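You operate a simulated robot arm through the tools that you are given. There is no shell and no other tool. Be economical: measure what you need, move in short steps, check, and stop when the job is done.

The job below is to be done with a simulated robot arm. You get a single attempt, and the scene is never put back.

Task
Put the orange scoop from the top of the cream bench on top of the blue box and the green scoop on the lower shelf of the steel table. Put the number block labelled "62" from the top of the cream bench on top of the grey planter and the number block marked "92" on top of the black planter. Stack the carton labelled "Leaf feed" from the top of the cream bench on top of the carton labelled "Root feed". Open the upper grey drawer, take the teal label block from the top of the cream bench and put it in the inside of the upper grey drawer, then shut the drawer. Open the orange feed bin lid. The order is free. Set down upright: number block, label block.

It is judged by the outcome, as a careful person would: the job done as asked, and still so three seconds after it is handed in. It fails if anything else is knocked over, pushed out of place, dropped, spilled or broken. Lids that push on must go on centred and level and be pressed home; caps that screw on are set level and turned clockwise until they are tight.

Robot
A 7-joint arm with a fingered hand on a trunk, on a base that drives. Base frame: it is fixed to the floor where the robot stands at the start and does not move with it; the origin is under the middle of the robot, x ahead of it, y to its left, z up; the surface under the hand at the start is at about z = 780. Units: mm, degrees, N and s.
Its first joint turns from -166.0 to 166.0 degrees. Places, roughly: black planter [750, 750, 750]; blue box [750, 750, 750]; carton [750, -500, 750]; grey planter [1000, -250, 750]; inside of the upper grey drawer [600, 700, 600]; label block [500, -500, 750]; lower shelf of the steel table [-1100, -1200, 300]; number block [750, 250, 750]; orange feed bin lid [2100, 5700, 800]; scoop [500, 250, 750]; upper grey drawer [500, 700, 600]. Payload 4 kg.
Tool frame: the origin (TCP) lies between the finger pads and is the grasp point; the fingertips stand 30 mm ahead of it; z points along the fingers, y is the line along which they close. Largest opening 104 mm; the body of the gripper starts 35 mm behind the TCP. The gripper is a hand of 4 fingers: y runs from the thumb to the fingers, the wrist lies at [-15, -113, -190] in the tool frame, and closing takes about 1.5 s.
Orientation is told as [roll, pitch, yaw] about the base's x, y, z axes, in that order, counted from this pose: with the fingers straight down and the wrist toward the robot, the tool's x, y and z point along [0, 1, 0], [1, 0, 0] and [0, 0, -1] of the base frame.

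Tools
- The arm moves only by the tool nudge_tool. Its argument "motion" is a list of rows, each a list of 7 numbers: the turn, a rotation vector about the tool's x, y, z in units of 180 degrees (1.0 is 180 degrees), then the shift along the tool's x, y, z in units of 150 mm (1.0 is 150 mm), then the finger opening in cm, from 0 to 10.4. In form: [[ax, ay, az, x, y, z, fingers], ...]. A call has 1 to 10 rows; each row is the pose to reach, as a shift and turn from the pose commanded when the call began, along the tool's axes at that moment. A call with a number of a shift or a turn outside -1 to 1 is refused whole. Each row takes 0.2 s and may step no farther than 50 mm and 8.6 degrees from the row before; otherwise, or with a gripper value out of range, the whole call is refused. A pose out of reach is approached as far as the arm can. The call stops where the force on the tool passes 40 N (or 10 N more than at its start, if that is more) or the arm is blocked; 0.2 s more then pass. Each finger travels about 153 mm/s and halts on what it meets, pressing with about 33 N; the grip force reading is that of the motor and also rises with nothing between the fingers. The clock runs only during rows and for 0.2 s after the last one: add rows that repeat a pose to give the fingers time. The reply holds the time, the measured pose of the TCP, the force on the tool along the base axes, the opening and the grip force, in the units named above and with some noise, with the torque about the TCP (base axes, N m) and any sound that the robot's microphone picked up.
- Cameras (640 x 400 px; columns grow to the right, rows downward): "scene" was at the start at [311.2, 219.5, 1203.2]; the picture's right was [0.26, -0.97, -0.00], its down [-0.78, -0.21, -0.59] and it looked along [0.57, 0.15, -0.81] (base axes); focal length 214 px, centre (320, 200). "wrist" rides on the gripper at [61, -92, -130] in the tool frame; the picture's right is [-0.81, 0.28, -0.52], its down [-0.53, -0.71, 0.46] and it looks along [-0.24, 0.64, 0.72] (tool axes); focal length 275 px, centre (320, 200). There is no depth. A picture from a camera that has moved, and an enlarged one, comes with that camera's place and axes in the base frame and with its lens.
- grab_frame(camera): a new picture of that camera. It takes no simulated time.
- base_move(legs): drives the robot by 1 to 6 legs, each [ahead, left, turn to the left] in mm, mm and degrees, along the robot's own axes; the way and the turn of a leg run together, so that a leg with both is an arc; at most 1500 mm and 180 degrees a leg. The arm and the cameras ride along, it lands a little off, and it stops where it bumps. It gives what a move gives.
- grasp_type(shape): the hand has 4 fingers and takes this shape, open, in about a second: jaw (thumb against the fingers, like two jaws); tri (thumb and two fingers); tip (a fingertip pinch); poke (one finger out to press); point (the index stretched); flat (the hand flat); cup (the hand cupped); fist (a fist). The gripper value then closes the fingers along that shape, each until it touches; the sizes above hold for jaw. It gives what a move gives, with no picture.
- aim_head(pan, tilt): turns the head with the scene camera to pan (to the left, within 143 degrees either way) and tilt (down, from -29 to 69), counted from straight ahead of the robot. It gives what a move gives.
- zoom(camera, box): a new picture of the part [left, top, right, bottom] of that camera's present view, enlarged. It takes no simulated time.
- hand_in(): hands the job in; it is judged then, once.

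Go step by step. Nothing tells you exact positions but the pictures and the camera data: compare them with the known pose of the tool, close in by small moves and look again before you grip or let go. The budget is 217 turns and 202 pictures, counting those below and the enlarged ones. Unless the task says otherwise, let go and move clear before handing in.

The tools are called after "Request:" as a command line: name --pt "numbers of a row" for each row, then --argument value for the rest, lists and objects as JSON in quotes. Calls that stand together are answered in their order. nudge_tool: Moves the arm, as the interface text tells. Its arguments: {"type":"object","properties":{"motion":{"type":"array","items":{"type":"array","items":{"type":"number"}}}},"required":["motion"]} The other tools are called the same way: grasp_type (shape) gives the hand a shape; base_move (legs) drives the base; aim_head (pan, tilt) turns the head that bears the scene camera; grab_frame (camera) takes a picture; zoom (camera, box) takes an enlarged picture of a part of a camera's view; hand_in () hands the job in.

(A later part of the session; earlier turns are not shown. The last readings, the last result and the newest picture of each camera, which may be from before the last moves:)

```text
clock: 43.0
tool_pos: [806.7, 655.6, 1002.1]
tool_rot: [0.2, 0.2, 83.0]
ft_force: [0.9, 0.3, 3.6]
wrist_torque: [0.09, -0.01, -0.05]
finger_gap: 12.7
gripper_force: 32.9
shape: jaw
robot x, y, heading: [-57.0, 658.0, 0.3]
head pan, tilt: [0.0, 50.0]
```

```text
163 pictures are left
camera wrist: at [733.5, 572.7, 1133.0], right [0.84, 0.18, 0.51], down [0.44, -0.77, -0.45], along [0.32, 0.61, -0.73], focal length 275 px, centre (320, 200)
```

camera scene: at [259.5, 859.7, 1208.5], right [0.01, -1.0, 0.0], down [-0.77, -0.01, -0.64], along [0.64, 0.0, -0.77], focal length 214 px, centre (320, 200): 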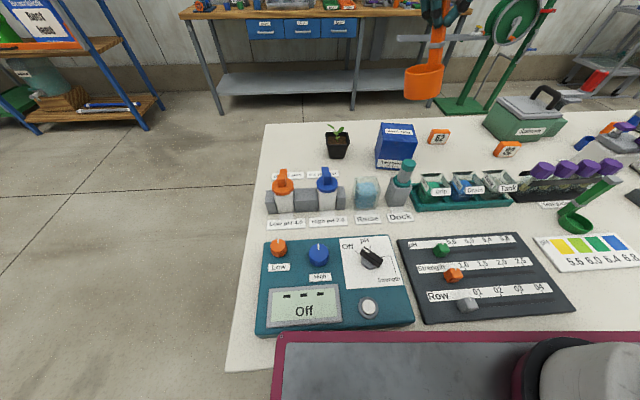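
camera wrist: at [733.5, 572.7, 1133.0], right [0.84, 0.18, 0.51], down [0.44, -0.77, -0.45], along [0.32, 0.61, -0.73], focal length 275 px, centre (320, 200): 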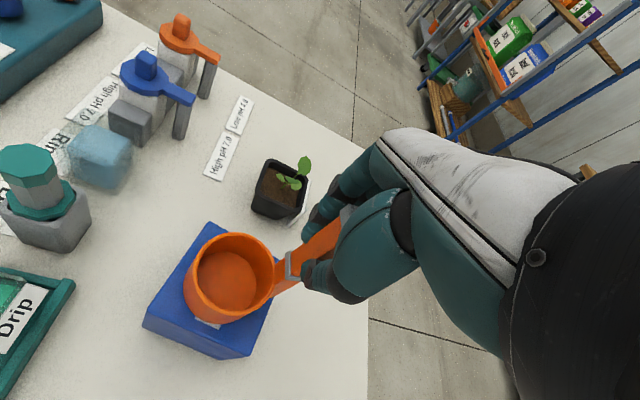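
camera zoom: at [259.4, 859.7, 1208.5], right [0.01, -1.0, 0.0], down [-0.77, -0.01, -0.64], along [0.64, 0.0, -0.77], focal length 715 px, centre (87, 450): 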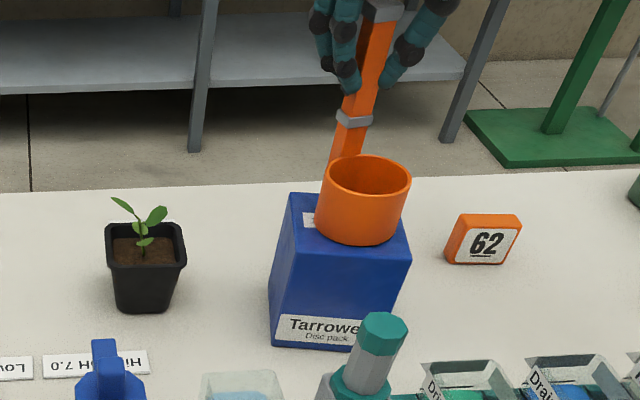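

Well centred and in light contact. Release.

Request:
nudge_tool --pt "0 0 0 0 0 0 1.5" --pt "0 0 0 0 0 0 2" --pt "0 0 0 0 0 0 3" --pt "0 0 0 0 0 0 5" --pt "0 0 0 0 0 0 8" --pt "0 0 0 0 0 -0.1 8" --pt "0 0 0 0 0 -0.4 8" --pt "0 0 0 0 0 -0.7 8" --pt "0 0 0 0 0 -1 8"

Request:
zoom --camera "scene" --box '[310, 65, 470, 185]'

Request:
grab_frame --camera "wrist"

```text
clock: 45.0
tool_pos: [806.8, 653.1, 1150.1]
tool_rot: [0.4, 0.4, 83.2]
ft_force: [0.6, -1.2, -0.1]
wrist_torque: [0.04, -0.01, -0.01]
finger_gap: 79.8
gripper_force: 0.0
shape: jaw
robot x, y, heading: [-58.9, 655.3, 0.5]
head pan, tilt: [0.0, 50.0]
```

```text
3.33 times, centred on (390, 125) of scene
camera zoom: at [259.7, 859.6, 1208.5], right [0.01, -1.0, 0.0], down [-0.77, -0.01, -0.64], along [0.64, 0.0, -0.77], focal length 715 px, centre (87, 450)
```

zoom: 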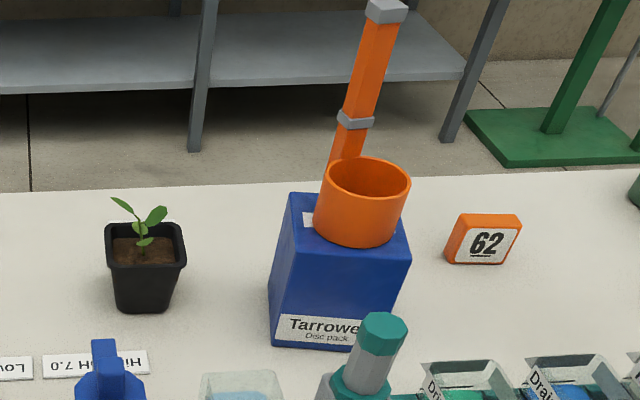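

```text
161 pictures are left
camera wrist: at [735.9, 570.2, 1282.0], right [0.84, 0.18, 0.51], down [0.44, -0.77, -0.46], along [0.31, 0.61, -0.73], focal length 275 px, centre (320, 200)
```

wrist: 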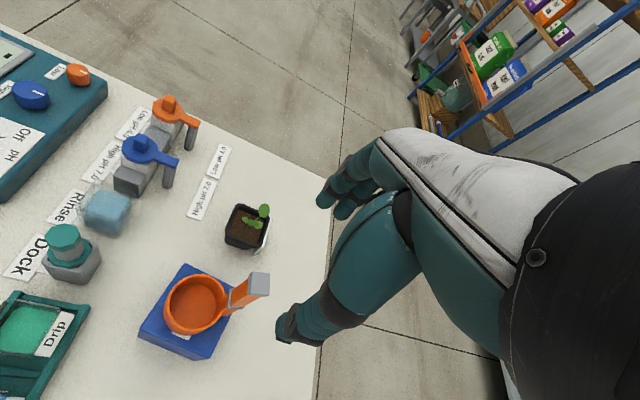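

Orange scoop is placed stably. Next the "92" block at about [791,287]: drive right and look from above.

Request:
base_move --legs '[[0, -365, 0]]'

Request:
grab_frame --camera "wrist"

Request:
zoom --camera "scene" --box '[320, 80, 520, 205]'

```text
clock: 47.4
tool_pos: [810.3, 288.8, 1151.2]
tool_rot: [0.3, 0.2, 83.2]
ft_force: [-0.3, 0.4, -0.1]
wrist_torque: [0.0, 0.02, 0.02]
finger_gap: 79.4
gripper_force: 0.0
shape: jaw
robot x, y, heading: [-50.0, 291.1, 0.3]
head pan, tilt: [0.0, 50.0]
```

```text
160 pictures are left
camera wrist: at [738.5, 206.4, 1281.9], right [0.84, 0.18, 0.51], down [0.44, -0.77, -0.46], along [0.31, 0.61, -0.73], focal length 275 px, centre (320, 200)
```

wrist: 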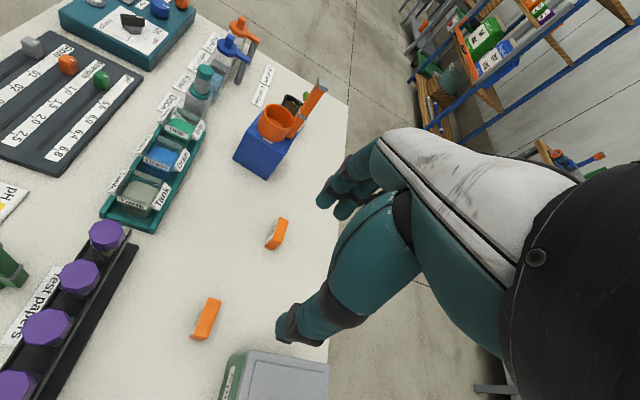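

```text
3.20 times, centred on (420, 142) of scene
camera zoom: at [262.0, 495.1, 1208.5], right [0.01, -1.0, 0.0], down [-0.77, -0.01, -0.64], along [0.64, 0.0, -0.77], focal length 686 px, centre (0, 384)
```

zoom: 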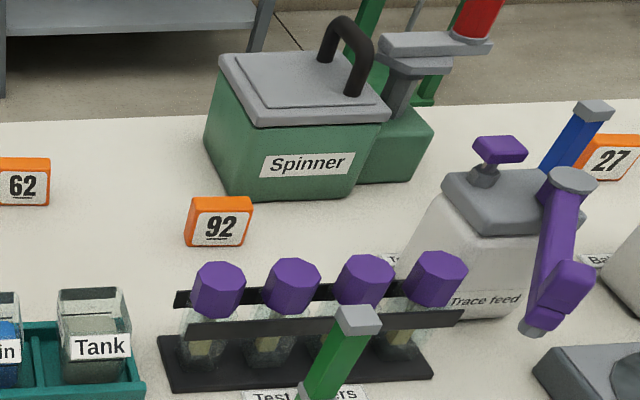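

The "92" block is at about [804,290], ~54 wide, 47 high, 17 thick, facing the robot with yaw ≈ −6°. Rotate the hand to match.

Request:
nudge_tool --pt "0 0 0.047 0 0 0 6" --pt "0 0 0.094 0 0 0 6" --pt "0 0 0.141 0 0 0 6" --pt "0 0 0.188 0 0 0 6" --pt "0 0 0.235 0 0 0 6" --pt "0 0 0.282 0 0 0 6" --pt "0 0 0.329 0 0 0 6" --pt "0 0 0.376 0 0 0 6" --pt "0 0 0.423 0 0 0 6" --pt "0 0 0.47 0 0 0 6"

Request:
nudge_tool --pt "0 0 0.025 0 0 0.3 6" --pt "0 0 0.025 0 0 0.6 6" --pt "0 0 0.025 0 0 0.9 6" --pt "0 0 0.025 0 0 1 6" --pt "0 0 0.025 0 0 1 6"

Request:
grab_frame --camera "wrist"

Request:
zoom --camera "scene" --box '[320, 80, 520, 205]'

```text
clock: 49.6
tool_pos: [810.1, 290.0, 1151.2]
tool_rot: [-0.2, 0.2, -1.6]
ft_force: [0.3, -0.4, -0.6]
wrist_torque: [0.02, 0.02, 0.01]
finger_gap: 60.3
gripper_force: 0.1
shape: jaw
robot x, y, heading: [-53.8, 293.3, 0.3]
head pan, tilt: [0.0, 50.0]
```

```text
clock: 50.8
tool_pos: [810.2, 287.8, 1001.1]
tool_rot: [-0.3, 0.3, -5.9]
ft_force: [0.3, -0.6, -0.6]
wrist_torque: [-0.01, -0.01, -0.03]
finger_gap: 60.9
gripper_force: 0.0
shape: jaw
robot x, y, heading: [-53.3, 293.6, 0.1]
head pan, tilt: [0.0, 50.0]
```

```text
158 pictures are left
camera wrist: at [724.8, 359.8, 1130.9], right [0.19, -0.83, 0.52], down [-0.77, -0.46, -0.45], along [0.61, -0.31, -0.73], focal length 275 px, centre (320, 200)
```

wrist: 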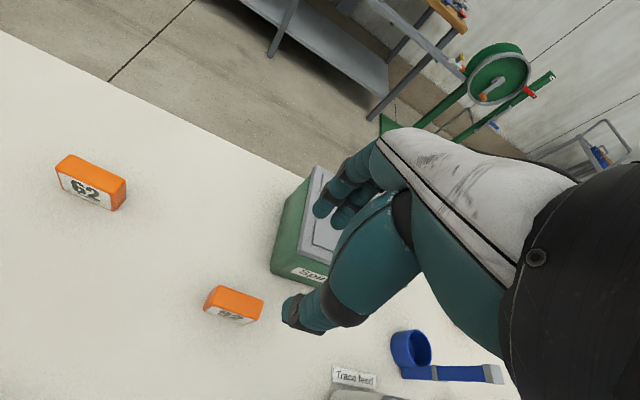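

```text
3.20 times, centred on (420, 142) of scene
camera zoom: at [262.0, 495.2, 1208.5], right [0.01, -1.0, 0.0], down [-0.77, -0.01, -0.64], along [0.64, 0.0, -0.77], focal length 686 px, centre (0, 384)
```

zoom: 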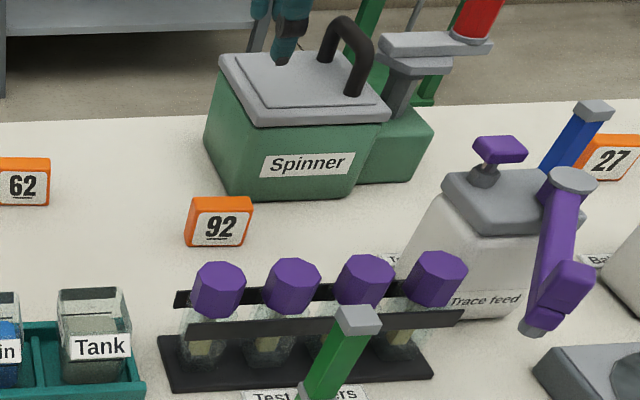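

Refined: top centre ≈[801,291,827], yaw ≈ −1°. Descend partway.

Request:
nudge_tool --pt "0 0 -0.028 0.014 -0.06 0.2 6" --pt "0 0 -0.028 0.014 -0.06 0.45 6" --pt "0 0 -0.028 0.014 -0.06 0.7 6" --pt "0 0 -0.028 0.014 -0.06 0.85 6" --pt "0 0 -0.028 0.014 -0.06 0.93 6" --pt "0 0 -0.028 0.014 -0.06 0.93 6"

Request:
grab_frame --camera "wrist"

Request:
zoom --camera "scene" --box '[320, 80, 480, 180]'

```text
clock: 52.2
tool_pos: [801.1, 292.2, 863.4]
tool_rot: [-0.2, 0.3, -0.9]
ft_force: [0.3, -0.1, -0.2]
wrist_torque: [-0.02, 0.01, 0.0]
finger_gap: 60.2
gripper_force: 0.1
shape: jaw
robot x, y, heading: [-54.5, 290.4, 0.2]
head pan, tilt: [0.0, 50.0]
```

```text
156 pictures are left
camera wrist: at [709.1, 355.1, 993.7], right [0.27, -0.81, 0.52], down [-0.72, -0.52, -0.45], along [0.64, -0.26, -0.73], focal length 275 px, centre (320, 200)
```

wrist: 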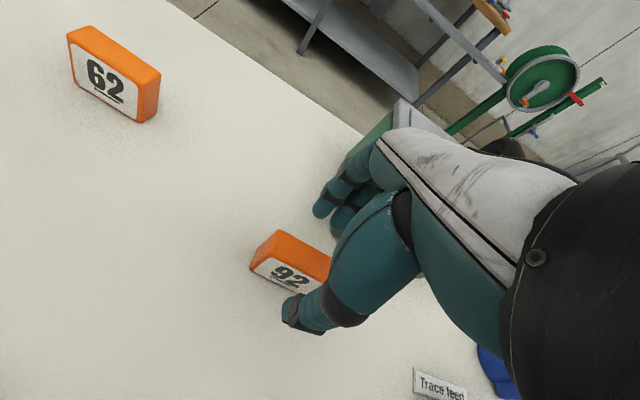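

```text
4.00 times, centred on (400, 130) of scene
camera zoom: at [262.0, 495.2, 1208.5], right [0.01, -1.0, 0.0], down [-0.77, -0.01, -0.64], along [0.64, 0.0, -0.77], focal length 858 px, centre (0, 480)
```

zoom: 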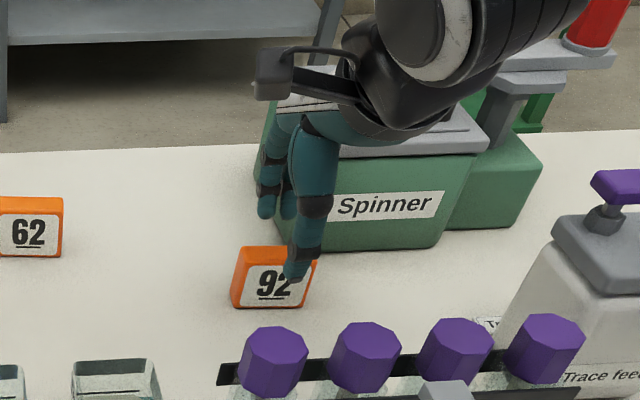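

Alignment is good. Lower to z≈832 and grip.

Request:
nudge_tool --pt "0 0 0 0 0.01 0.1 6" --pt "0 0 0 0 0.01 0.21 6" --pt "0 0 0 0 0.01 0.21 4" --pt "0 0 0 0 0.01 0.21 2" --pt "0 0 0 0 0.01 0.21 0" --pt "0 0 0 0 0.01 0.21 0" --pt "0 0 0 0 0.01 0.21 0" --pt "0 0 0 0 0.01 0.21 0"

Request:
nudge_tool --pt "0 0 0 0 0 -0.2 0" --pt "0 0 0 0 0 -0.5 0" --pt "0 0 0 0 0 -0.8 0" --pt "0 0 0 0 0 -1 0"

Request:
zoom --camera "scene" --box '[320, 40, 480, 140]'

Request:
grab_frame --camera "wrist"

```text
clock: 54.0
tool_pos: [802.1, 291.1, 830.7]
tool_rot: [-0.2, 0.2, -0.9]
ft_force: [-0.3, -0.2, 0.3]
wrist_torque: [0.02, -0.02, -0.02]
finger_gap: 16.1
gripper_force: 32.8
shape: jaw
robot x, y, heading: [-54.9, 291.7, 0.1]
head pan, tilt: [0.0, 50.0]
```

```text
clock: 55.0
tool_pos: [801.6, 291.4, 980.5]
tool_rot: [-0.2, 0.4, -1.0]
ft_force: [0.2, -0.3, -0.7]
wrist_torque: [0.01, 0.01, -0.02]
finger_gap: 16.1
gripper_force: 33.2
shape: jaw
robot x, y, heading: [-54.6, 290.4, 0.4]
head pan, tilt: [0.0, 50.0]
```

```text
4.00 times, centred on (400, 90) of scene
camera zoom: at [262.2, 495.2, 1208.4], right [0.01, -1.0, 0.0], down [-0.77, -0.01, -0.64], along [0.64, 0.0, -0.77], focal length 858 px, centre (0, 640)
```

zoom: 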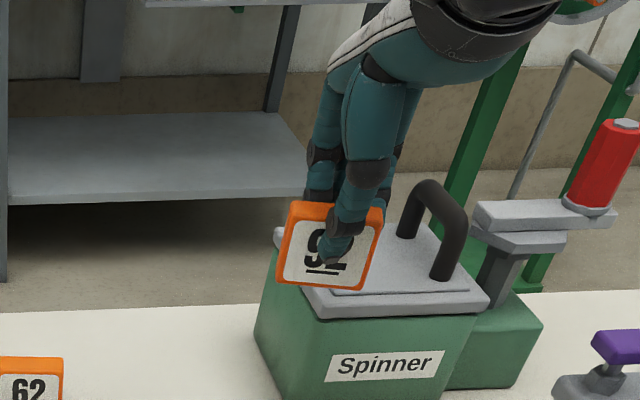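

```text
153 pictures are left
camera wrist: at [710.8, 354.6, 1110.4], right [0.27, -0.81, 0.52], down [-0.72, -0.52, -0.45], along [0.64, -0.26, -0.73], focal length 275 px, centre (320, 200)
```

wrist: 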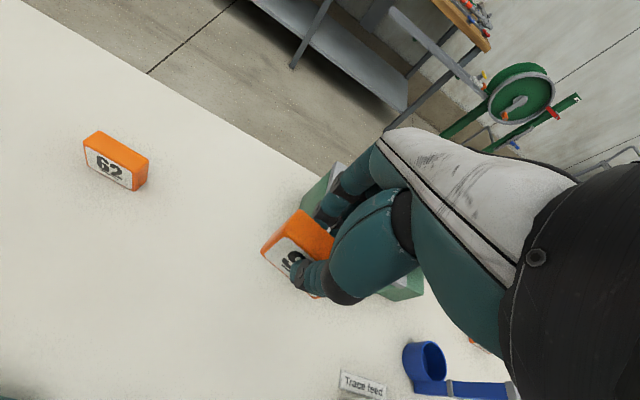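

"92" is held upright. Lift to clear the scoop handle and drive left to the black planter.

Request:
nudge_tool --pt "0 0 0 0 0 -0.3 0" --pt "0 0 0 0 0 -0.6 0" --pt "0 0 0 0 0 -0.9 0" --pt "0 0 0 0 0 -1 0"

Request:
base_move --legs '[[0, 590, 0]]'

Request:
nudge_tool --pt "0 0 0.045 0 0 0 0" --pt "0 0 0.09 0 0 0 0" --pt "0 0 0.135 0 0 0 0" --pt "0 0 0.18 0 0 0 0" --pt "0 0 0.225 0 0 0 0" --pt "0 0 0.244 0 0 0 0"

Request:
zoom --camera "scene" --box '[300, 65, 500, 190]'

Request:
grab_frame --camera "wrist"

```text
clock: 56.0
tool_pos: [804.3, 293.0, 1130.1]
tool_rot: [-0.1, 0.4, -0.8]
ft_force: [0.9, 0.4, -0.6]
wrist_torque: [0.0, 0.01, 0.01]
finger_gap: 15.9
gripper_force: 33.1
shape: jaw
robot x, y, heading: [-54.3, 291.1, 0.5]
head pan, tilt: [0.0, 50.0]
```

```text
clock: 58.4
tool_pos: [793.7, 660.8, 1127.8]
tool_rot: [-0.3, 0.5, -2.2]
ft_force: [-1.0, 0.3, -0.6]
wrist_torque: [0.04, 0.02, -0.02]
finger_gap: 15.9
gripper_force: 33.3
shape: jaw
robot x, y, heading: [-65.9, 678.7, -1.3]
head pan, tilt: [0.0, 50.0]
stopped in leg 1: the robot was blocked; the commanded pose is now the measured one
```

```text
clock: 59.8
tool_pos: [795.3, 658.6, 1128.1]
tool_rot: [-0.6, 0.2, -46.1]
ft_force: [-0.1, -0.4, 0.1]
wrist_torque: [0.0, -0.02, -0.02]
finger_gap: 16.1
gripper_force: 33.2
shape: jaw
robot x, y, heading: [-56.8, 681.3, -1.5]
head pan, tilt: [0.0, 50.0]
```

```text
3.20 times, centred on (400, 128) of scene
camera zoom: at [259.3, 873.3, 1208.5], right [-0.02, -1.0, 0.0], down [-0.77, 0.02, -0.64], along [0.64, -0.01, -0.77], focal length 686 px, centre (64, 432)
```

zoom: 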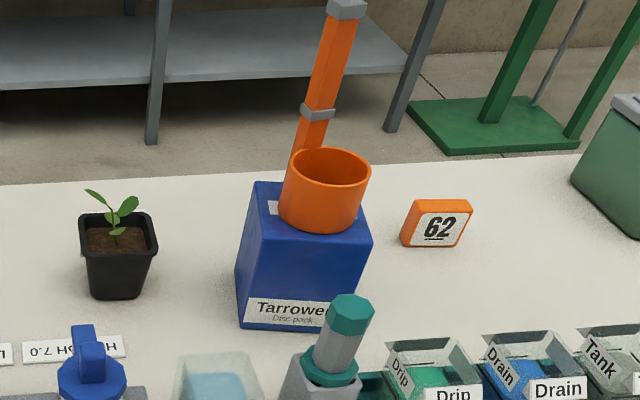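

```text
151 pictures are left
camera wrist: at [775.4, 768.9, 1257.7], right [-0.39, -0.76, 0.52], down [-0.88, 0.14, -0.45], along [0.26, -0.64, -0.72], focal length 275 px, centre (320, 200)
```

wrist: 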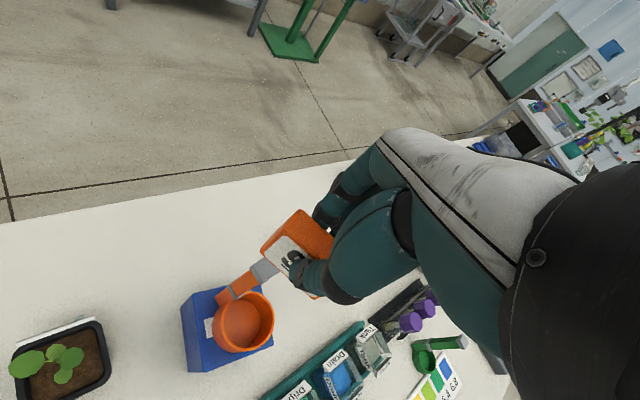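

The base bumped something (probably the drawer handle). I'll back off 110 mm first, then continue left.

Request:
base_move --legs '[[0, -20, 0], [-110, 0, 1.3], [0, 210, 0]]'

Request:
zoom --camera "scene" --box '[300, 65, 500, 190]'

Request:
grab_frame --camera "wrist"

```text
clock: 62.6
tool_pos: [680.2, 873.9, 1127.8]
tool_rot: [-0.6, 0.2, -44.8]
ft_force: [-0.3, -0.2, -1.3]
wrist_torque: [0.01, 0.01, 0.04]
finger_gap: 16.0
gripper_force: 32.2
shape: jaw
robot x, y, heading: [-175.5, 873.7, 0.2]
head pan, tilt: [0.0, 50.0]
```

```text
3.20 times, centred on (400, 128) of scene
camera zoom: at [141.0, 1074.5, 1208.5], right [0.0, -1.0, 0.0], down [-0.77, 0.0, -0.64], along [0.64, 0.0, -0.77], focal length 686 px, centre (64, 432)
```

zoom: 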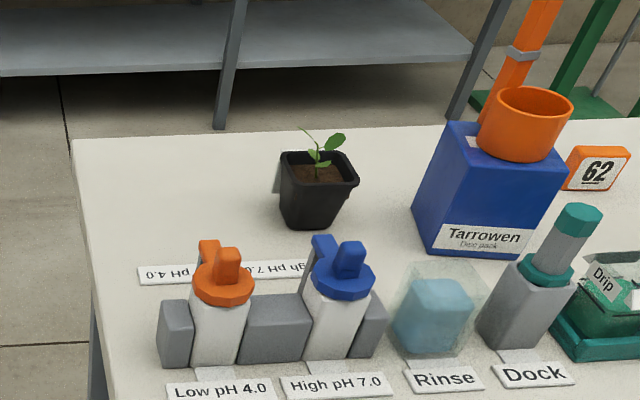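

```text
149 pictures are left
camera wrist: at [659.2, 982.4, 1257.5], right [-0.37, -0.77, 0.52], down [-0.89, 0.12, -0.45], along [0.28, -0.63, -0.72], focal length 275 px, centre (320, 200)
```

wrist: 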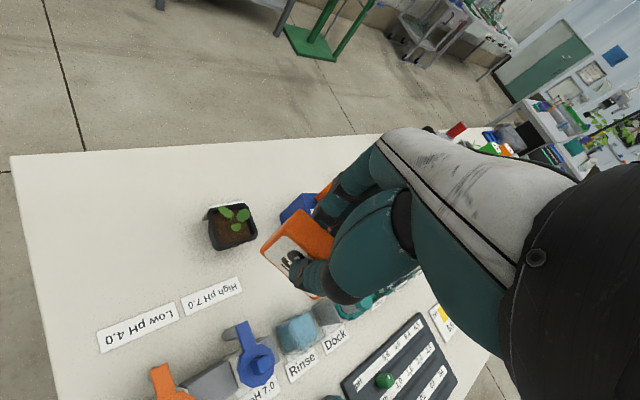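

Request:
zoom --camera "scene" --box '[376, 95, 424, 145]'

Request:
zoom --camera "wrist" --box '[180, 180, 280, 260]'

```text
8.00 times, centred on (400, 120) of scene
camera zoom: at [141.0, 1074.5, 1208.5], right [0.0, -1.0, 0.0], down [-0.77, 0.0, -0.64], along [0.64, 0.0, -0.77], focal length 1716 px, centre (-320, 840)
```

zoom: 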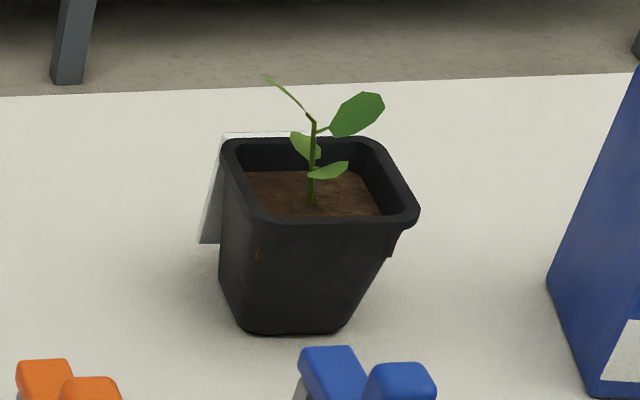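

```text
5.00 times, centred on (230, 220) of wrist
camera zoom: at [659.2, 982.4, 1257.5], right [-0.37, -0.77, 0.52], down [-0.89, 0.12, -0.45], along [0.28, -0.63, -0.72], focal length 1376 px, centre (770, 100)
```

zoom: 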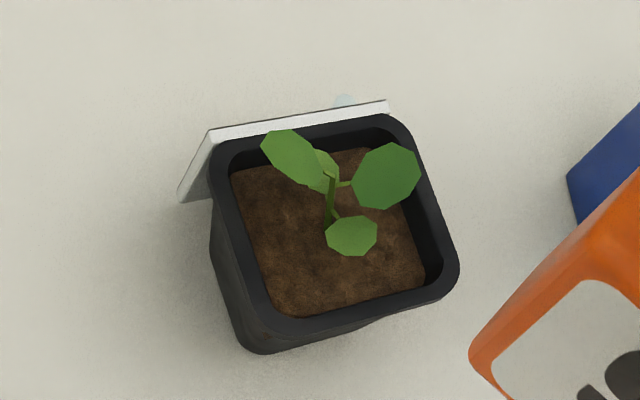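

Planter rim measured: x 774–836, y 778–846, z≈838, with a seedling in the middle. I'll stand the block across the front-right rim corner, clear of the leaves: hand yaw +45, block centre ≈[787,791].

Request:
nudge_tool --pt "0 0 -0.047 0 0 0 0" --pt "0 0 -0.094 0 0 0 0" --pt "0 0 -0.141 0 0 0 0" --pt "0 0 -0.188 0 0 0 0" --pt "0 0 -0.235 0 0 0 0" --pt "0 0 -0.282 0 0 0 0" --pt "0 0 -0.329 0 0 0 0" --pt "0 0 -0.376 0 0 0 0" --pt "0 0 -0.423 0 0 0 0" --pt "0 0 -0.47 0 0 0 0"

Request:
nudge_tool --pt "0 0 -0.029 0 0 0 0" --pt "0 0 -0.029 0 0 0 0"

Request:
nudge_tool --pt "0 0 0 -0.3 0.04 0 0" --pt "0 0 0 -0.6 0.08 0 0" --pt "0 0 0 -0.896 0.113 0 0" --pt "0 0 0 -0.896 0.113 0.3 0" --pt "0 0 0 -0.896 0.113 0.6 0" --pt "0 0 0 -0.896 0.113 0.8 0" --pt "0 0 0 -0.896 0.113 0.95 0" --pt "0 0 0 -0.896 0.113 0.95 0"

Request:
zoom --camera "scene" --box '[350, 45, 470, 145]'

Request:
grab_frame --camera "wrist"

```text
clock: 64.8
tool_pos: [680.5, 874.1, 1128.0]
tool_rot: [0.2, 0.5, 40.1]
ft_force: [-0.7, 0.7, -0.4]
wrist_torque: [-0.02, -0.01, 0.04]
finger_gap: 15.9
gripper_force: 33.0
shape: jaw
robot x, y, heading: [-174.5, 871.5, 0.0]
head pan, tilt: [0.0, 50.0]
```

```text
clock: 65.4
tool_pos: [681.2, 874.1, 1127.6]
tool_rot: [0.2, 0.6, 45.1]
ft_force: [-1.4, 0.0, -0.5]
wrist_torque: [-0.01, -0.04, -0.03]
finger_gap: 15.8
gripper_force: 33.4
shape: jaw
robot x, y, heading: [-179.8, 874.9, 0.2]
head pan, tilt: [0.0, 50.0]
```

```text
clock: 67.2
tool_pos: [787.6, 789.6, 985.9]
tool_rot: [0.2, 0.5, 45.0]
ft_force: [0.1, -0.6, -0.8]
wrist_torque: [0.03, 0.02, 0.05]
finger_gap: 15.9
gripper_force: 33.2
shape: jaw
robot x, y, heading: [-178.6, 877.6, 0.2]
head pan, tilt: [0.0, 50.0]
```

```text
4.00 times, centred on (410, 95) of scene
camera zoom: at [141.0, 1074.4, 1208.5], right [0.0, -1.0, 0.0], down [-0.77, 0.0, -0.64], along [0.64, 0.0, -0.77], focal length 858 px, centre (-40, 620)
```

zoom: 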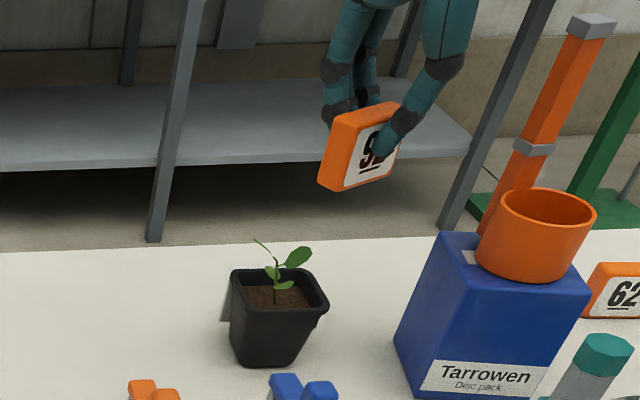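

```text
145 pictures are left
camera wrist: at [679.6, 768.2, 1117.2], right [0.77, -0.38, 0.51], down [-0.13, -0.88, -0.45], along [0.62, 0.28, -0.73], focal length 275 px, centre (320, 200)
```

wrist: 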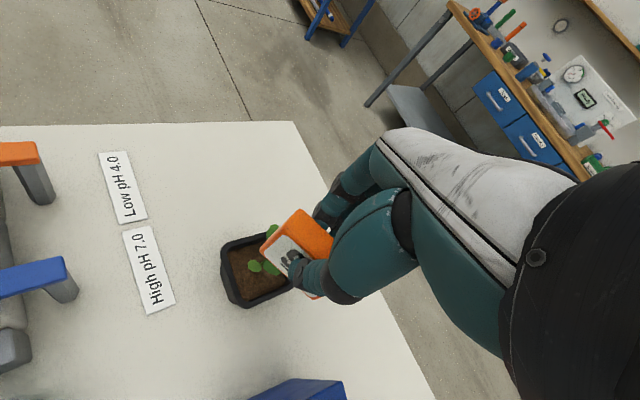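

Request:
zoom --camera "scene" --box '[395, 50, 475, 100]'

Request:
zoom --camera "wrist" --box '[200, 190, 340, 320]'

```text
8.00 times, centred on (435, 75) of scene
camera zoom: at [141.0, 1074.4, 1208.5], right [0.0, -1.0, 0.0], down [-0.77, 0.0, -0.64], along [0.64, 0.0, -0.77], focal length 1716 px, centre (-600, 1200)
```

zoom: 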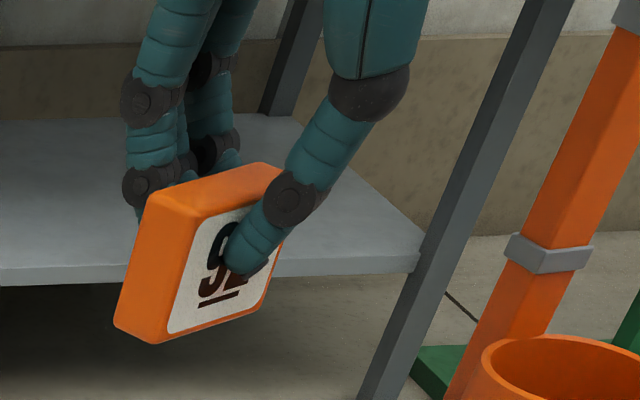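

```text
3.08 times, centred on (270, 255) of wrist
camera zoom: at [679.6, 768.2, 1117.2], right [0.77, -0.38, 0.51], down [-0.13, -0.88, -0.45], along [0.62, 0.28, -0.73], focal length 847 px, centre (474, 31)
```

zoom: 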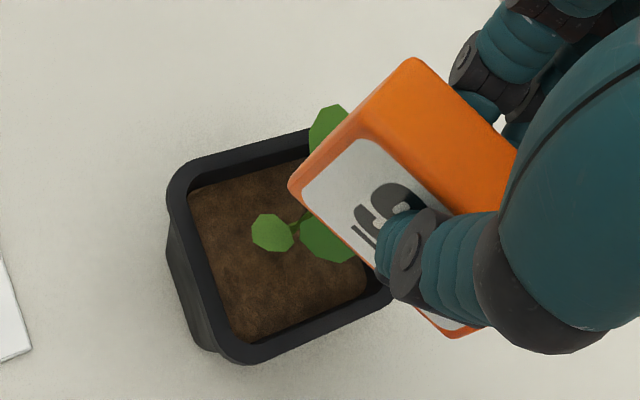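

Tilt is only ~3°. Descend to just above the rim.

Request:
nudge_tool --pt "0 0 0 0 0 0.15 0" --pt "0 0 0 0 0 0.3 0" --pt "0 0 0 0 0 0.42 0" --pt "0 0 0 0 0 0.52 0" --pt "0 0 0 0 0 0.58 0" --pt "0 0 0 0 0 0.58 0"

Request:
zoom --camera "scene" --box '[370, 75, 450, 145]'

Request:
zoom --camera "wrist" --box '[200, 190, 340, 320]'

```text
clock: 68.6
tool_pos: [786.5, 789.4, 897.3]
tool_rot: [0.2, 0.6, 44.9]
ft_force: [-0.1, 0.8, 0.2]
wrist_torque: [-0.01, -0.03, -0.04]
finger_gap: 16.1
gripper_force: 33.0
shape: jaw
robot x, y, heading: [-177.2, 873.0, 0.3]
head pan, tilt: [0.0, 50.0]
```

```text
5.71 times, centred on (410, 110) of scene
camera zoom: at [141.1, 1074.4, 1208.5], right [0.0, -1.0, 0.0], down [-0.77, 0.0, -0.64], along [0.64, 0.0, -0.77], focal length 1226 px, centre (-194, 714)
```

zoom: 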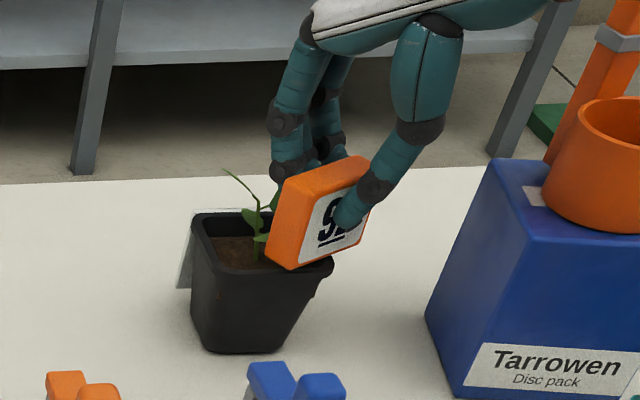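

```text
3.08 times, centred on (270, 255) of wrist
camera zoom: at [677.4, 768.9, 1028.3], right [0.77, -0.38, 0.51], down [-0.13, -0.88, -0.45], along [0.62, 0.28, -0.73], focal length 847 px, centre (474, 31)
```

zoom: 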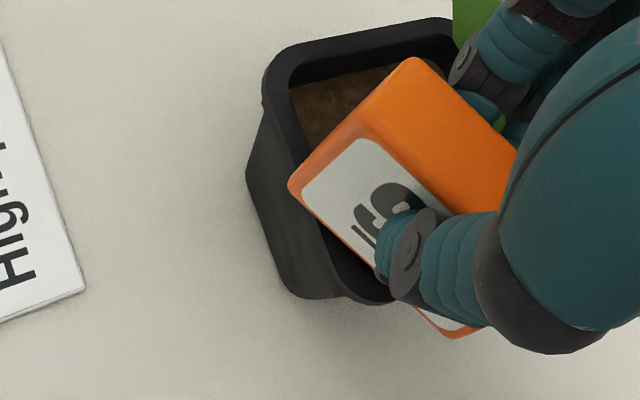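

Aligned over the rim corner. Lower to contact.

Request:
nudge_tool --pt "0 0 0 0.023 0.015 0.02 0" --pt "0 0 0 0.023 0.015 0.04 0" --pt "0 0 0 0.023 0.015 0.055 0" --pt "0 0 0 0.023 0.015 0.07 0" --pt "0 0 0 0.023 0.015 0.075 0"

Request:
zoom --camera "scene" --box '[370, 75, 450, 145]'

```text
clock: 69.8
tool_pos: [785.1, 793.5, 889.4]
tool_rot: [0.0, 0.3, 45.0]
ft_force: [-1.8, -2.4, 32.8]
wrist_torque: [-0.04, 0.08, 0.06]
finger_gap: 17.6
gripper_force: 33.1
shape: jaw
robot x, y, heading: [-178.0, 875.7, 0.1]
head pan, tilt: [0.0, 50.0]
```

```text
5.71 times, centred on (410, 110) of scene
camera zoom: at [139.7, 1074.4, 1208.9], right [0.0, -1.0, 0.0], down [-0.77, 0.0, -0.64], along [0.64, 0.0, -0.77], focal length 1226 px, centre (-194, 714)
```

zoom: 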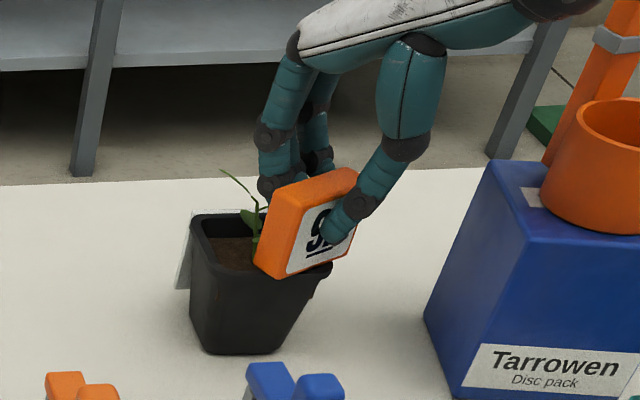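

Contact on the rim as predicted. Ease off and open narrowly.

Request:
nudge_tool --pt "0 0 0 0 0 -0.008 1.6" --pt "0 0 0 0 0 -0.008 1.9" --pt "0 0 0 0 0 -0.008 2.2" --pt "0 0 0 0 0 -0.008 2.6" --pt "0 0 0 0 0 -0.008 2.6"

Request:
zoom --camera "scene" --box '[370, 75, 450, 145]'

Request:
zoom --camera "wrist" --box '[200, 190, 340, 320]'

```text
clock: 71.0
tool_pos: [785.5, 793.4, 887.8]
tool_rot: [0.2, 0.6, 45.0]
ft_force: [0.5, 0.3, 1.0]
wrist_torque: [-0.01, 0.01, -0.02]
finger_gap: 25.8
gripper_force: 0.0
shape: jaw
robot x, y, heading: [-176.2, 878.3, 0.2]
head pan, tilt: [0.0, 50.0]
```

```text
5.71 times, centred on (410, 110) of scene
camera zoom: at [141.1, 1074.5, 1208.5], right [0.0, -1.0, 0.0], down [-0.77, 0.0, -0.64], along [0.64, 0.0, -0.77], focal length 1226 px, centre (-194, 714)
```

zoom: 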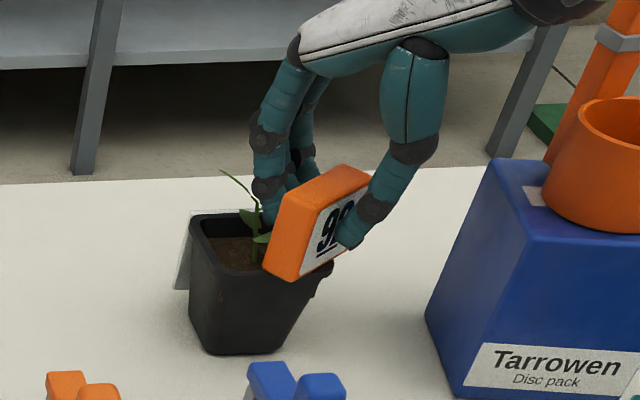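

```text
3.08 times, centred on (270, 255) of wrist
camera zoom: at [676.7, 772.5, 1018.4], right [0.77, -0.38, 0.51], down [-0.13, -0.88, -0.45], along [0.62, 0.28, -0.73], focal length 847 px, centre (474, 31)
```

zoom: 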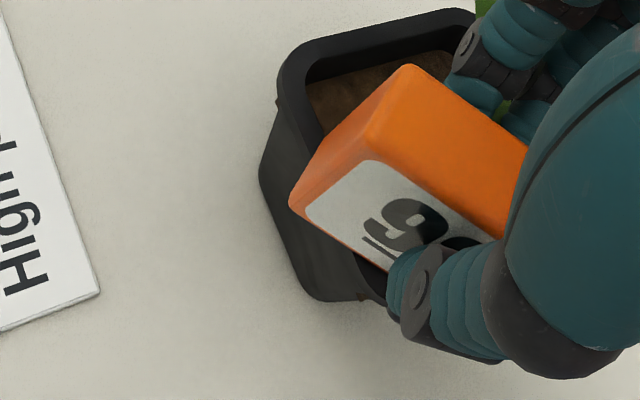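

Request:
zoom --camera "scene" --box '[390, 90, 438, 130]'

```text
10.00 times, centred on (414, 110) of scene
camera zoom: at [141.1, 1074.5, 1208.5], right [0.0, -1.0, 0.0], down [-0.77, 0.0, -0.64], along [0.64, 0.0, -0.77], focal length 2145 px, centre (-620, 1100)
```

zoom: 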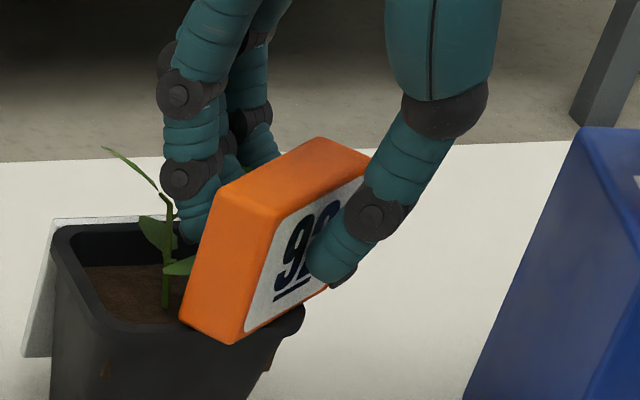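

The block stands vertical on the rim. Withdraw straight up.

Request:
nudge_tool --pt "0 0 0 0 0 -0.04 2.8" --pt "0 0 0 0 0 -0.1 2.8" --pt "0 0 0 0 0 -0.2 3" --pt "0 0 0 0 0 -0.3 3.5" --pt "0 0 0 0 0 -0.5 4" --pt "0 0 0 0 0 -0.8 6" --pt "0 0 0 0 0 -1 6"

Request:
zoom --camera "scene" --box '[370, 75, 450, 145]'

Request:
zoom --camera "wrist" --box '[200, 190, 340, 320]'

```text
clock: 72.6
tool_pos: [786.1, 794.2, 1038.3]
tool_rot: [0.4, 0.6, 45.0]
ft_force: [-0.6, -0.3, 0.5]
wrist_torque: [0.0, -0.02, 0.0]
finger_gap: 59.2
gripper_force: 0.0
shape: jaw
robot x, y, heading: [-174.0, 873.1, 0.2]
head pan, tilt: [0.0, 50.0]
```

```text
5.71 times, centred on (410, 110) of scene
camera zoom: at [141.2, 1074.4, 1208.5], right [0.0, -1.0, 0.0], down [-0.77, 0.0, -0.64], along [0.64, 0.0, -0.77], focal length 1226 px, centre (-194, 714)
```

zoom: 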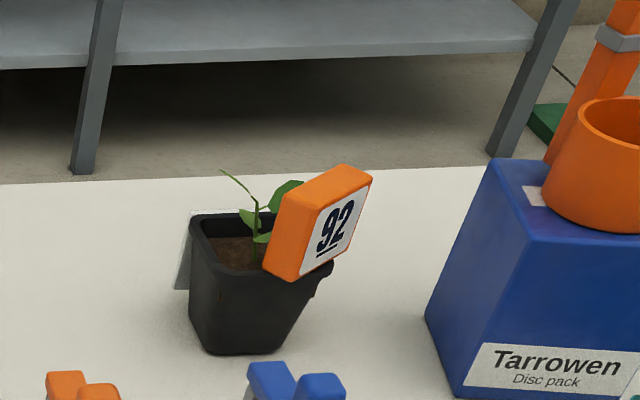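

```text
3.08 times, centred on (270, 255) of wrist
camera zoom: at [678.2, 774.0, 1169.2], right [0.77, -0.38, 0.51], down [-0.13, -0.88, -0.45], along [0.62, 0.28, -0.73], focal length 847 px, centre (474, 31)
```

zoom: 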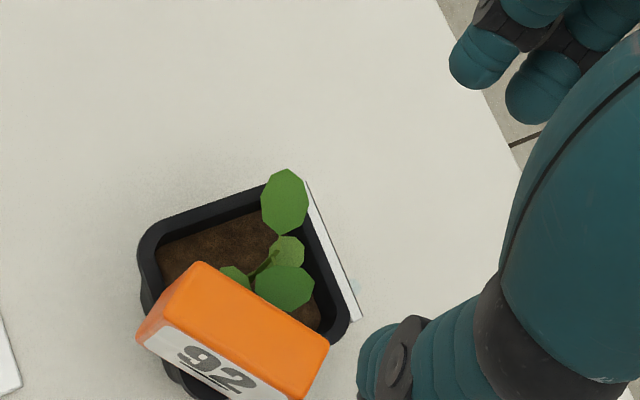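

"92" stands upright on the black planter. Next "62" at about [860,475]: raise, drive right, turn hand to yaw 0.

Request:
nudge_tool --pt "0 0 0.04 0 0 -0.3 6" --pt "0 0 0.08 0 0 -0.6 6" --pt "0 0 0.125 0 0 -0.65 6" --pt "0 0 0.17 0 0 -0.65 6" --pt "0 0 0.215 0 0 -0.65 6" --pt "0 0 0.25 0 0 -0.65 6"

Request:
base_move --legs '[[0, -400, 0], [95, 0, 0]]'

Request:
grab_frame --camera "wrist"

Request:
grab_frame --camera "scene"

```text
clock: 74.0
tool_pos: [786.8, 792.1, 1135.1]
tool_rot: [-0.1, 0.5, -0.1]
ft_force: [0.4, 0.1, 0.2]
wrist_torque: [0.02, 0.0, 0.01]
finger_gap: 59.5
gripper_force: 0.1
shape: jaw
robot x, y, heading: [-179.1, 875.6, 0.0]
head pan, tilt: [0.0, 50.0]
```

```text
clock: 77.2
tool_pos: [883.9, 391.2, 1134.7]
tool_rot: [-0.3, 0.6, -0.4]
ft_force: [0.4, 0.3, 0.5]
wrist_torque: [0.03, -0.01, 0.0]
finger_gap: 59.5
gripper_force: 0.0
shape: jaw
robot x, y, heading: [-81.8, 477.7, -0.6]
head pan, tilt: [0.0, 50.0]
```

```text
134 pictures are left
camera wrist: at [792.1, 454.2, 1265.6], right [0.27, -0.81, 0.52], down [-0.72, -0.53, -0.45], along [0.64, -0.25, -0.73], focal length 275 px, centre (320, 200)
```

wrist: 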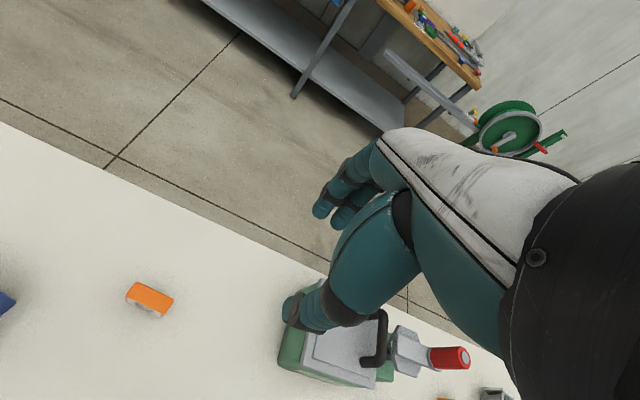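

```text
133 pictures are left
camera scene: at [239.0, 676.6, 1208.5], right [-0.01, -1.0, 0.0], down [-0.77, 0.0, -0.64], along [0.64, 0.0, -0.77], focal length 214 px, centre (320, 200)
```

scene: 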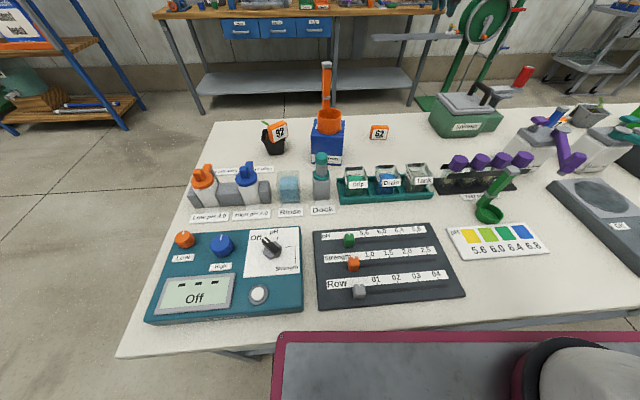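

"62" top ≈[872,478], yaw ≈ +4°. Move over it and go down partway.

Request:
nudge_tool --pt "0 0 -0.0245 0.3 -0.04 0 6" --pt "0 0 -0.0245 0.58 -0.08 0.1 6" --pt "0 0 -0.0245 0.58 -0.08 0.4 6" --pt "0 0 -0.0245 0.58 -0.08 0.7 6" --pt "0 0 -0.0245 0.58 -0.08 1 6"

Request:
nudge_tool --pt "0 0 0 0 0 0.3 6" --pt "0 0 0 0 0 0.6 6" --pt "0 0 0 0 0 0.75 6" --pt "0 0 0 0 0 0.75 6"

Request:
grab_frame --camera "wrist"

Request:
zoom --camera "scene" --box '[320, 80, 440, 155]'

```text
clock: 78.4
tool_pos: [870.5, 480.0, 986.2]
tool_rot: [-0.2, 0.5, 4.2]
ft_force: [-1.1, 0.5, 0.3]
wrist_torque: [0.01, 0.0, 0.01]
finger_gap: 59.3
gripper_force: 0.1
shape: jaw
robot x, y, heading: [-80.9, 478.7, -0.7]
head pan, tilt: [0.0, 50.0]
```

```text
clock: 79.4
tool_pos: [868.6, 477.0, 870.7]
tool_rot: [-0.1, 0.6, 4.1]
ft_force: [0.0, -0.5, -0.6]
wrist_torque: [0.03, 0.02, 0.02]
finger_gap: 59.8
gripper_force: 0.1
shape: jaw
robot x, y, heading: [-79.2, 477.0, -0.2]
head pan, tilt: [0.0, 50.0]
```

```text
132 pictures are left
camera wrist: at [773.5, 532.1, 1001.8], right [0.34, -0.79, 0.52], down [-0.68, -0.58, -0.45], along [0.65, -0.2, -0.73], focal length 275 px, centre (320, 200)
```

wrist: 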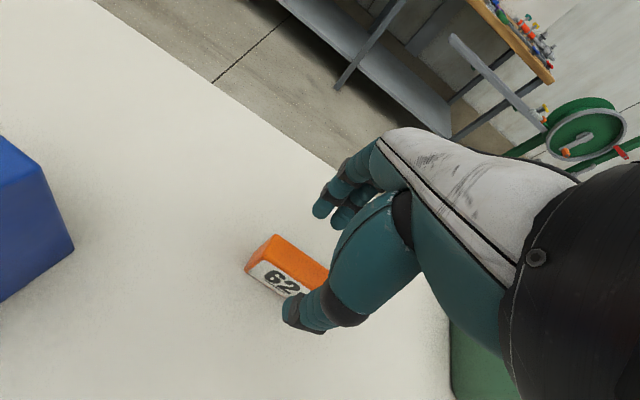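

```text
5.33 times, centred on (380, 118) of scene
camera zoom: at [239.0, 676.6, 1208.5], right [-0.01, -1.0, 0.0], down [-0.77, 0.0, -0.64], along [0.64, 0.0, -0.77], focal length 1144 px, centre (0, 640)
```

zoom: 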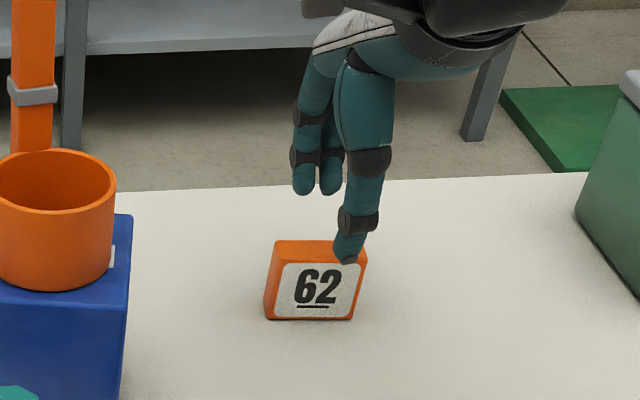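

Request:
nudge_tool --pt "0 0 0.017 0.041 -0.015 0.1 6" --pt "0 0 0.017 0.041 -0.015 0.26 6" --pt "0 0 0.017 0.041 -0.015 0.26 4" --pt "0 0 0.017 0.041 -0.015 0.26 2" --pt "0 0 0.017 0.041 -0.015 0.26 0" --pt "0 0 0.017 0.041 -0.015 0.26 0" --pt "0 0 0.017 0.041 -0.015 0.26 0" --pt "0 0 0.017 0.041 -0.015 0.26 0"

Request:
nudge_tool --pt "0 0 0 0 0 -0.2 0" --pt "0 0 0 0 0 -0.5 0" --pt "0 0 0 0 0 -0.8 0" --pt "0 0 0 0 0 -1 0"

Request:
zoom --camera "scene" --box '[320, 40, 440, 115]'

```text
clock: 81.2
tool_pos: [865.3, 484.9, 832.4]
tool_rot: [-0.1, 0.6, 1.0]
ft_force: [0.1, 0.5, -0.9]
wrist_torque: [0.0, 0.02, 0.0]
finger_gap: 16.2
gripper_force: 33.3
shape: jaw
robot x, y, heading: [-78.6, 474.9, -0.0]
head pan, tilt: [0.0, 50.0]
```

```text
clock: 82.2
tool_pos: [868.2, 485.4, 983.4]
tool_rot: [-0.2, 0.6, 1.0]
ft_force: [-0.4, 0.3, -0.2]
wrist_torque: [0.06, -0.03, 0.02]
finger_gap: 16.1
gripper_force: 33.1
shape: jaw
robot x, y, heading: [-74.8, 477.4, -0.0]
head pan, tilt: [0.0, 50.0]
```

```text
5.33 times, centred on (380, 78) of scene
camera zoom: at [239.1, 676.7, 1208.5], right [-0.01, -1.0, 0.0], down [-0.77, 0.0, -0.64], along [0.64, 0.0, -0.77], focal length 1144 px, centre (0, 853)
```

zoom: 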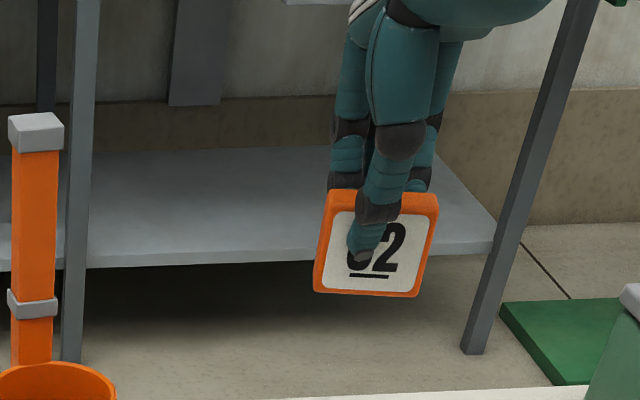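

"62" held. Raise, and drive right to the grey planter near [938,-270].

Request:
nudge_tool --pt "0 0 0 0 0 -0.3 0" --pt "0 0 0 0 0 -0.6 0" --pt "0 0 0 0 0 -0.9 0" --pt "0 0 0 0 0 -1 0"

Request:
base_move --legs '[[0, -740, 0], [85, 0, 0]]'

Request:
aim_head --pan -25 --tilt 45

Request:
grab_frame --camera "scene"

Request:
grab_frame --camera "wrist"

```text
clock: 83.2
tool_pos: [869.3, 483.7, 1131.7]
tool_rot: [-0.1, 0.6, 1.0]
ft_force: [0.1, -0.7, -1.0]
wrist_torque: [0.0, -0.02, -0.02]
finger_gap: 16.1
gripper_force: 33.0
shape: jaw
robot x, y, heading: [-79.5, 476.8, -0.5]
head pan, tilt: [0.0, 50.0]
```

```text
clock: 87.9
tool_pos: [950.1, -251.7, 1132.3]
tool_rot: [-0.2, 0.6, 1.1]
ft_force: [-0.5, 0.2, -1.0]
wrist_torque: [0.02, 0.0, -0.01]
finger_gap: 16.0
gripper_force: 33.1
shape: jaw
robot x, y, heading: [-3.4, -259.7, -0.3]
head pan, tilt: [0.0, 50.0]
```

```text
clock: 88.8
tool_pos: [949.3, -252.2, 1132.2]
tool_rot: [-0.2, 0.5, 1.0]
ft_force: [0.0, 1.0, -0.3]
wrist_torque: [0.0, 0.01, -0.02]
finger_gap: 15.8
gripper_force: 33.3
shape: jaw
robot x, y, heading: [4.1, -259.8, -0.1]
head pan, tilt: [-25.0, 45.0]
```

```text
129 pictures are left
camera scene: at [315.2, -94.3, 1215.4], right [-0.43, -0.91, 0.0], down [-0.64, 0.3, -0.71], along [0.64, -0.3, -0.71], focal length 214 px, centre (320, 200)
```

scene: 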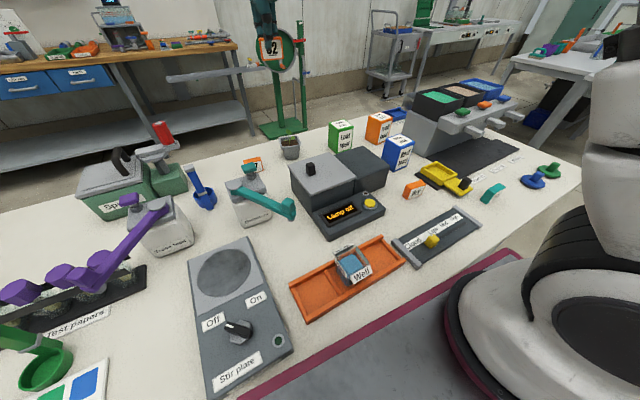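

```text
128 pictures are left
camera wrist: at [856.7, -191.6, 1263.2], right [0.3, -0.8, 0.52], down [-0.71, -0.55, -0.45], along [0.64, -0.23, -0.73], focal length 275 px, centre (320, 200)
```

wrist: 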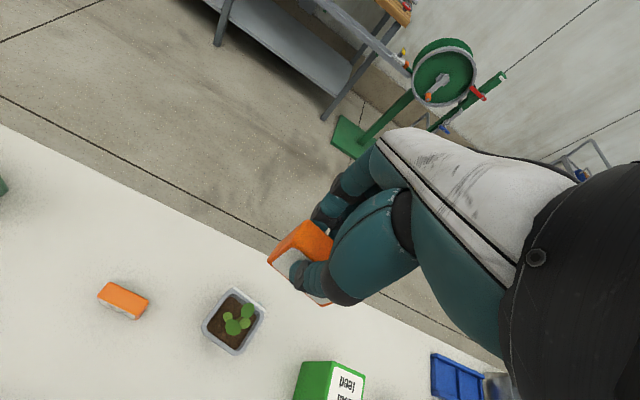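

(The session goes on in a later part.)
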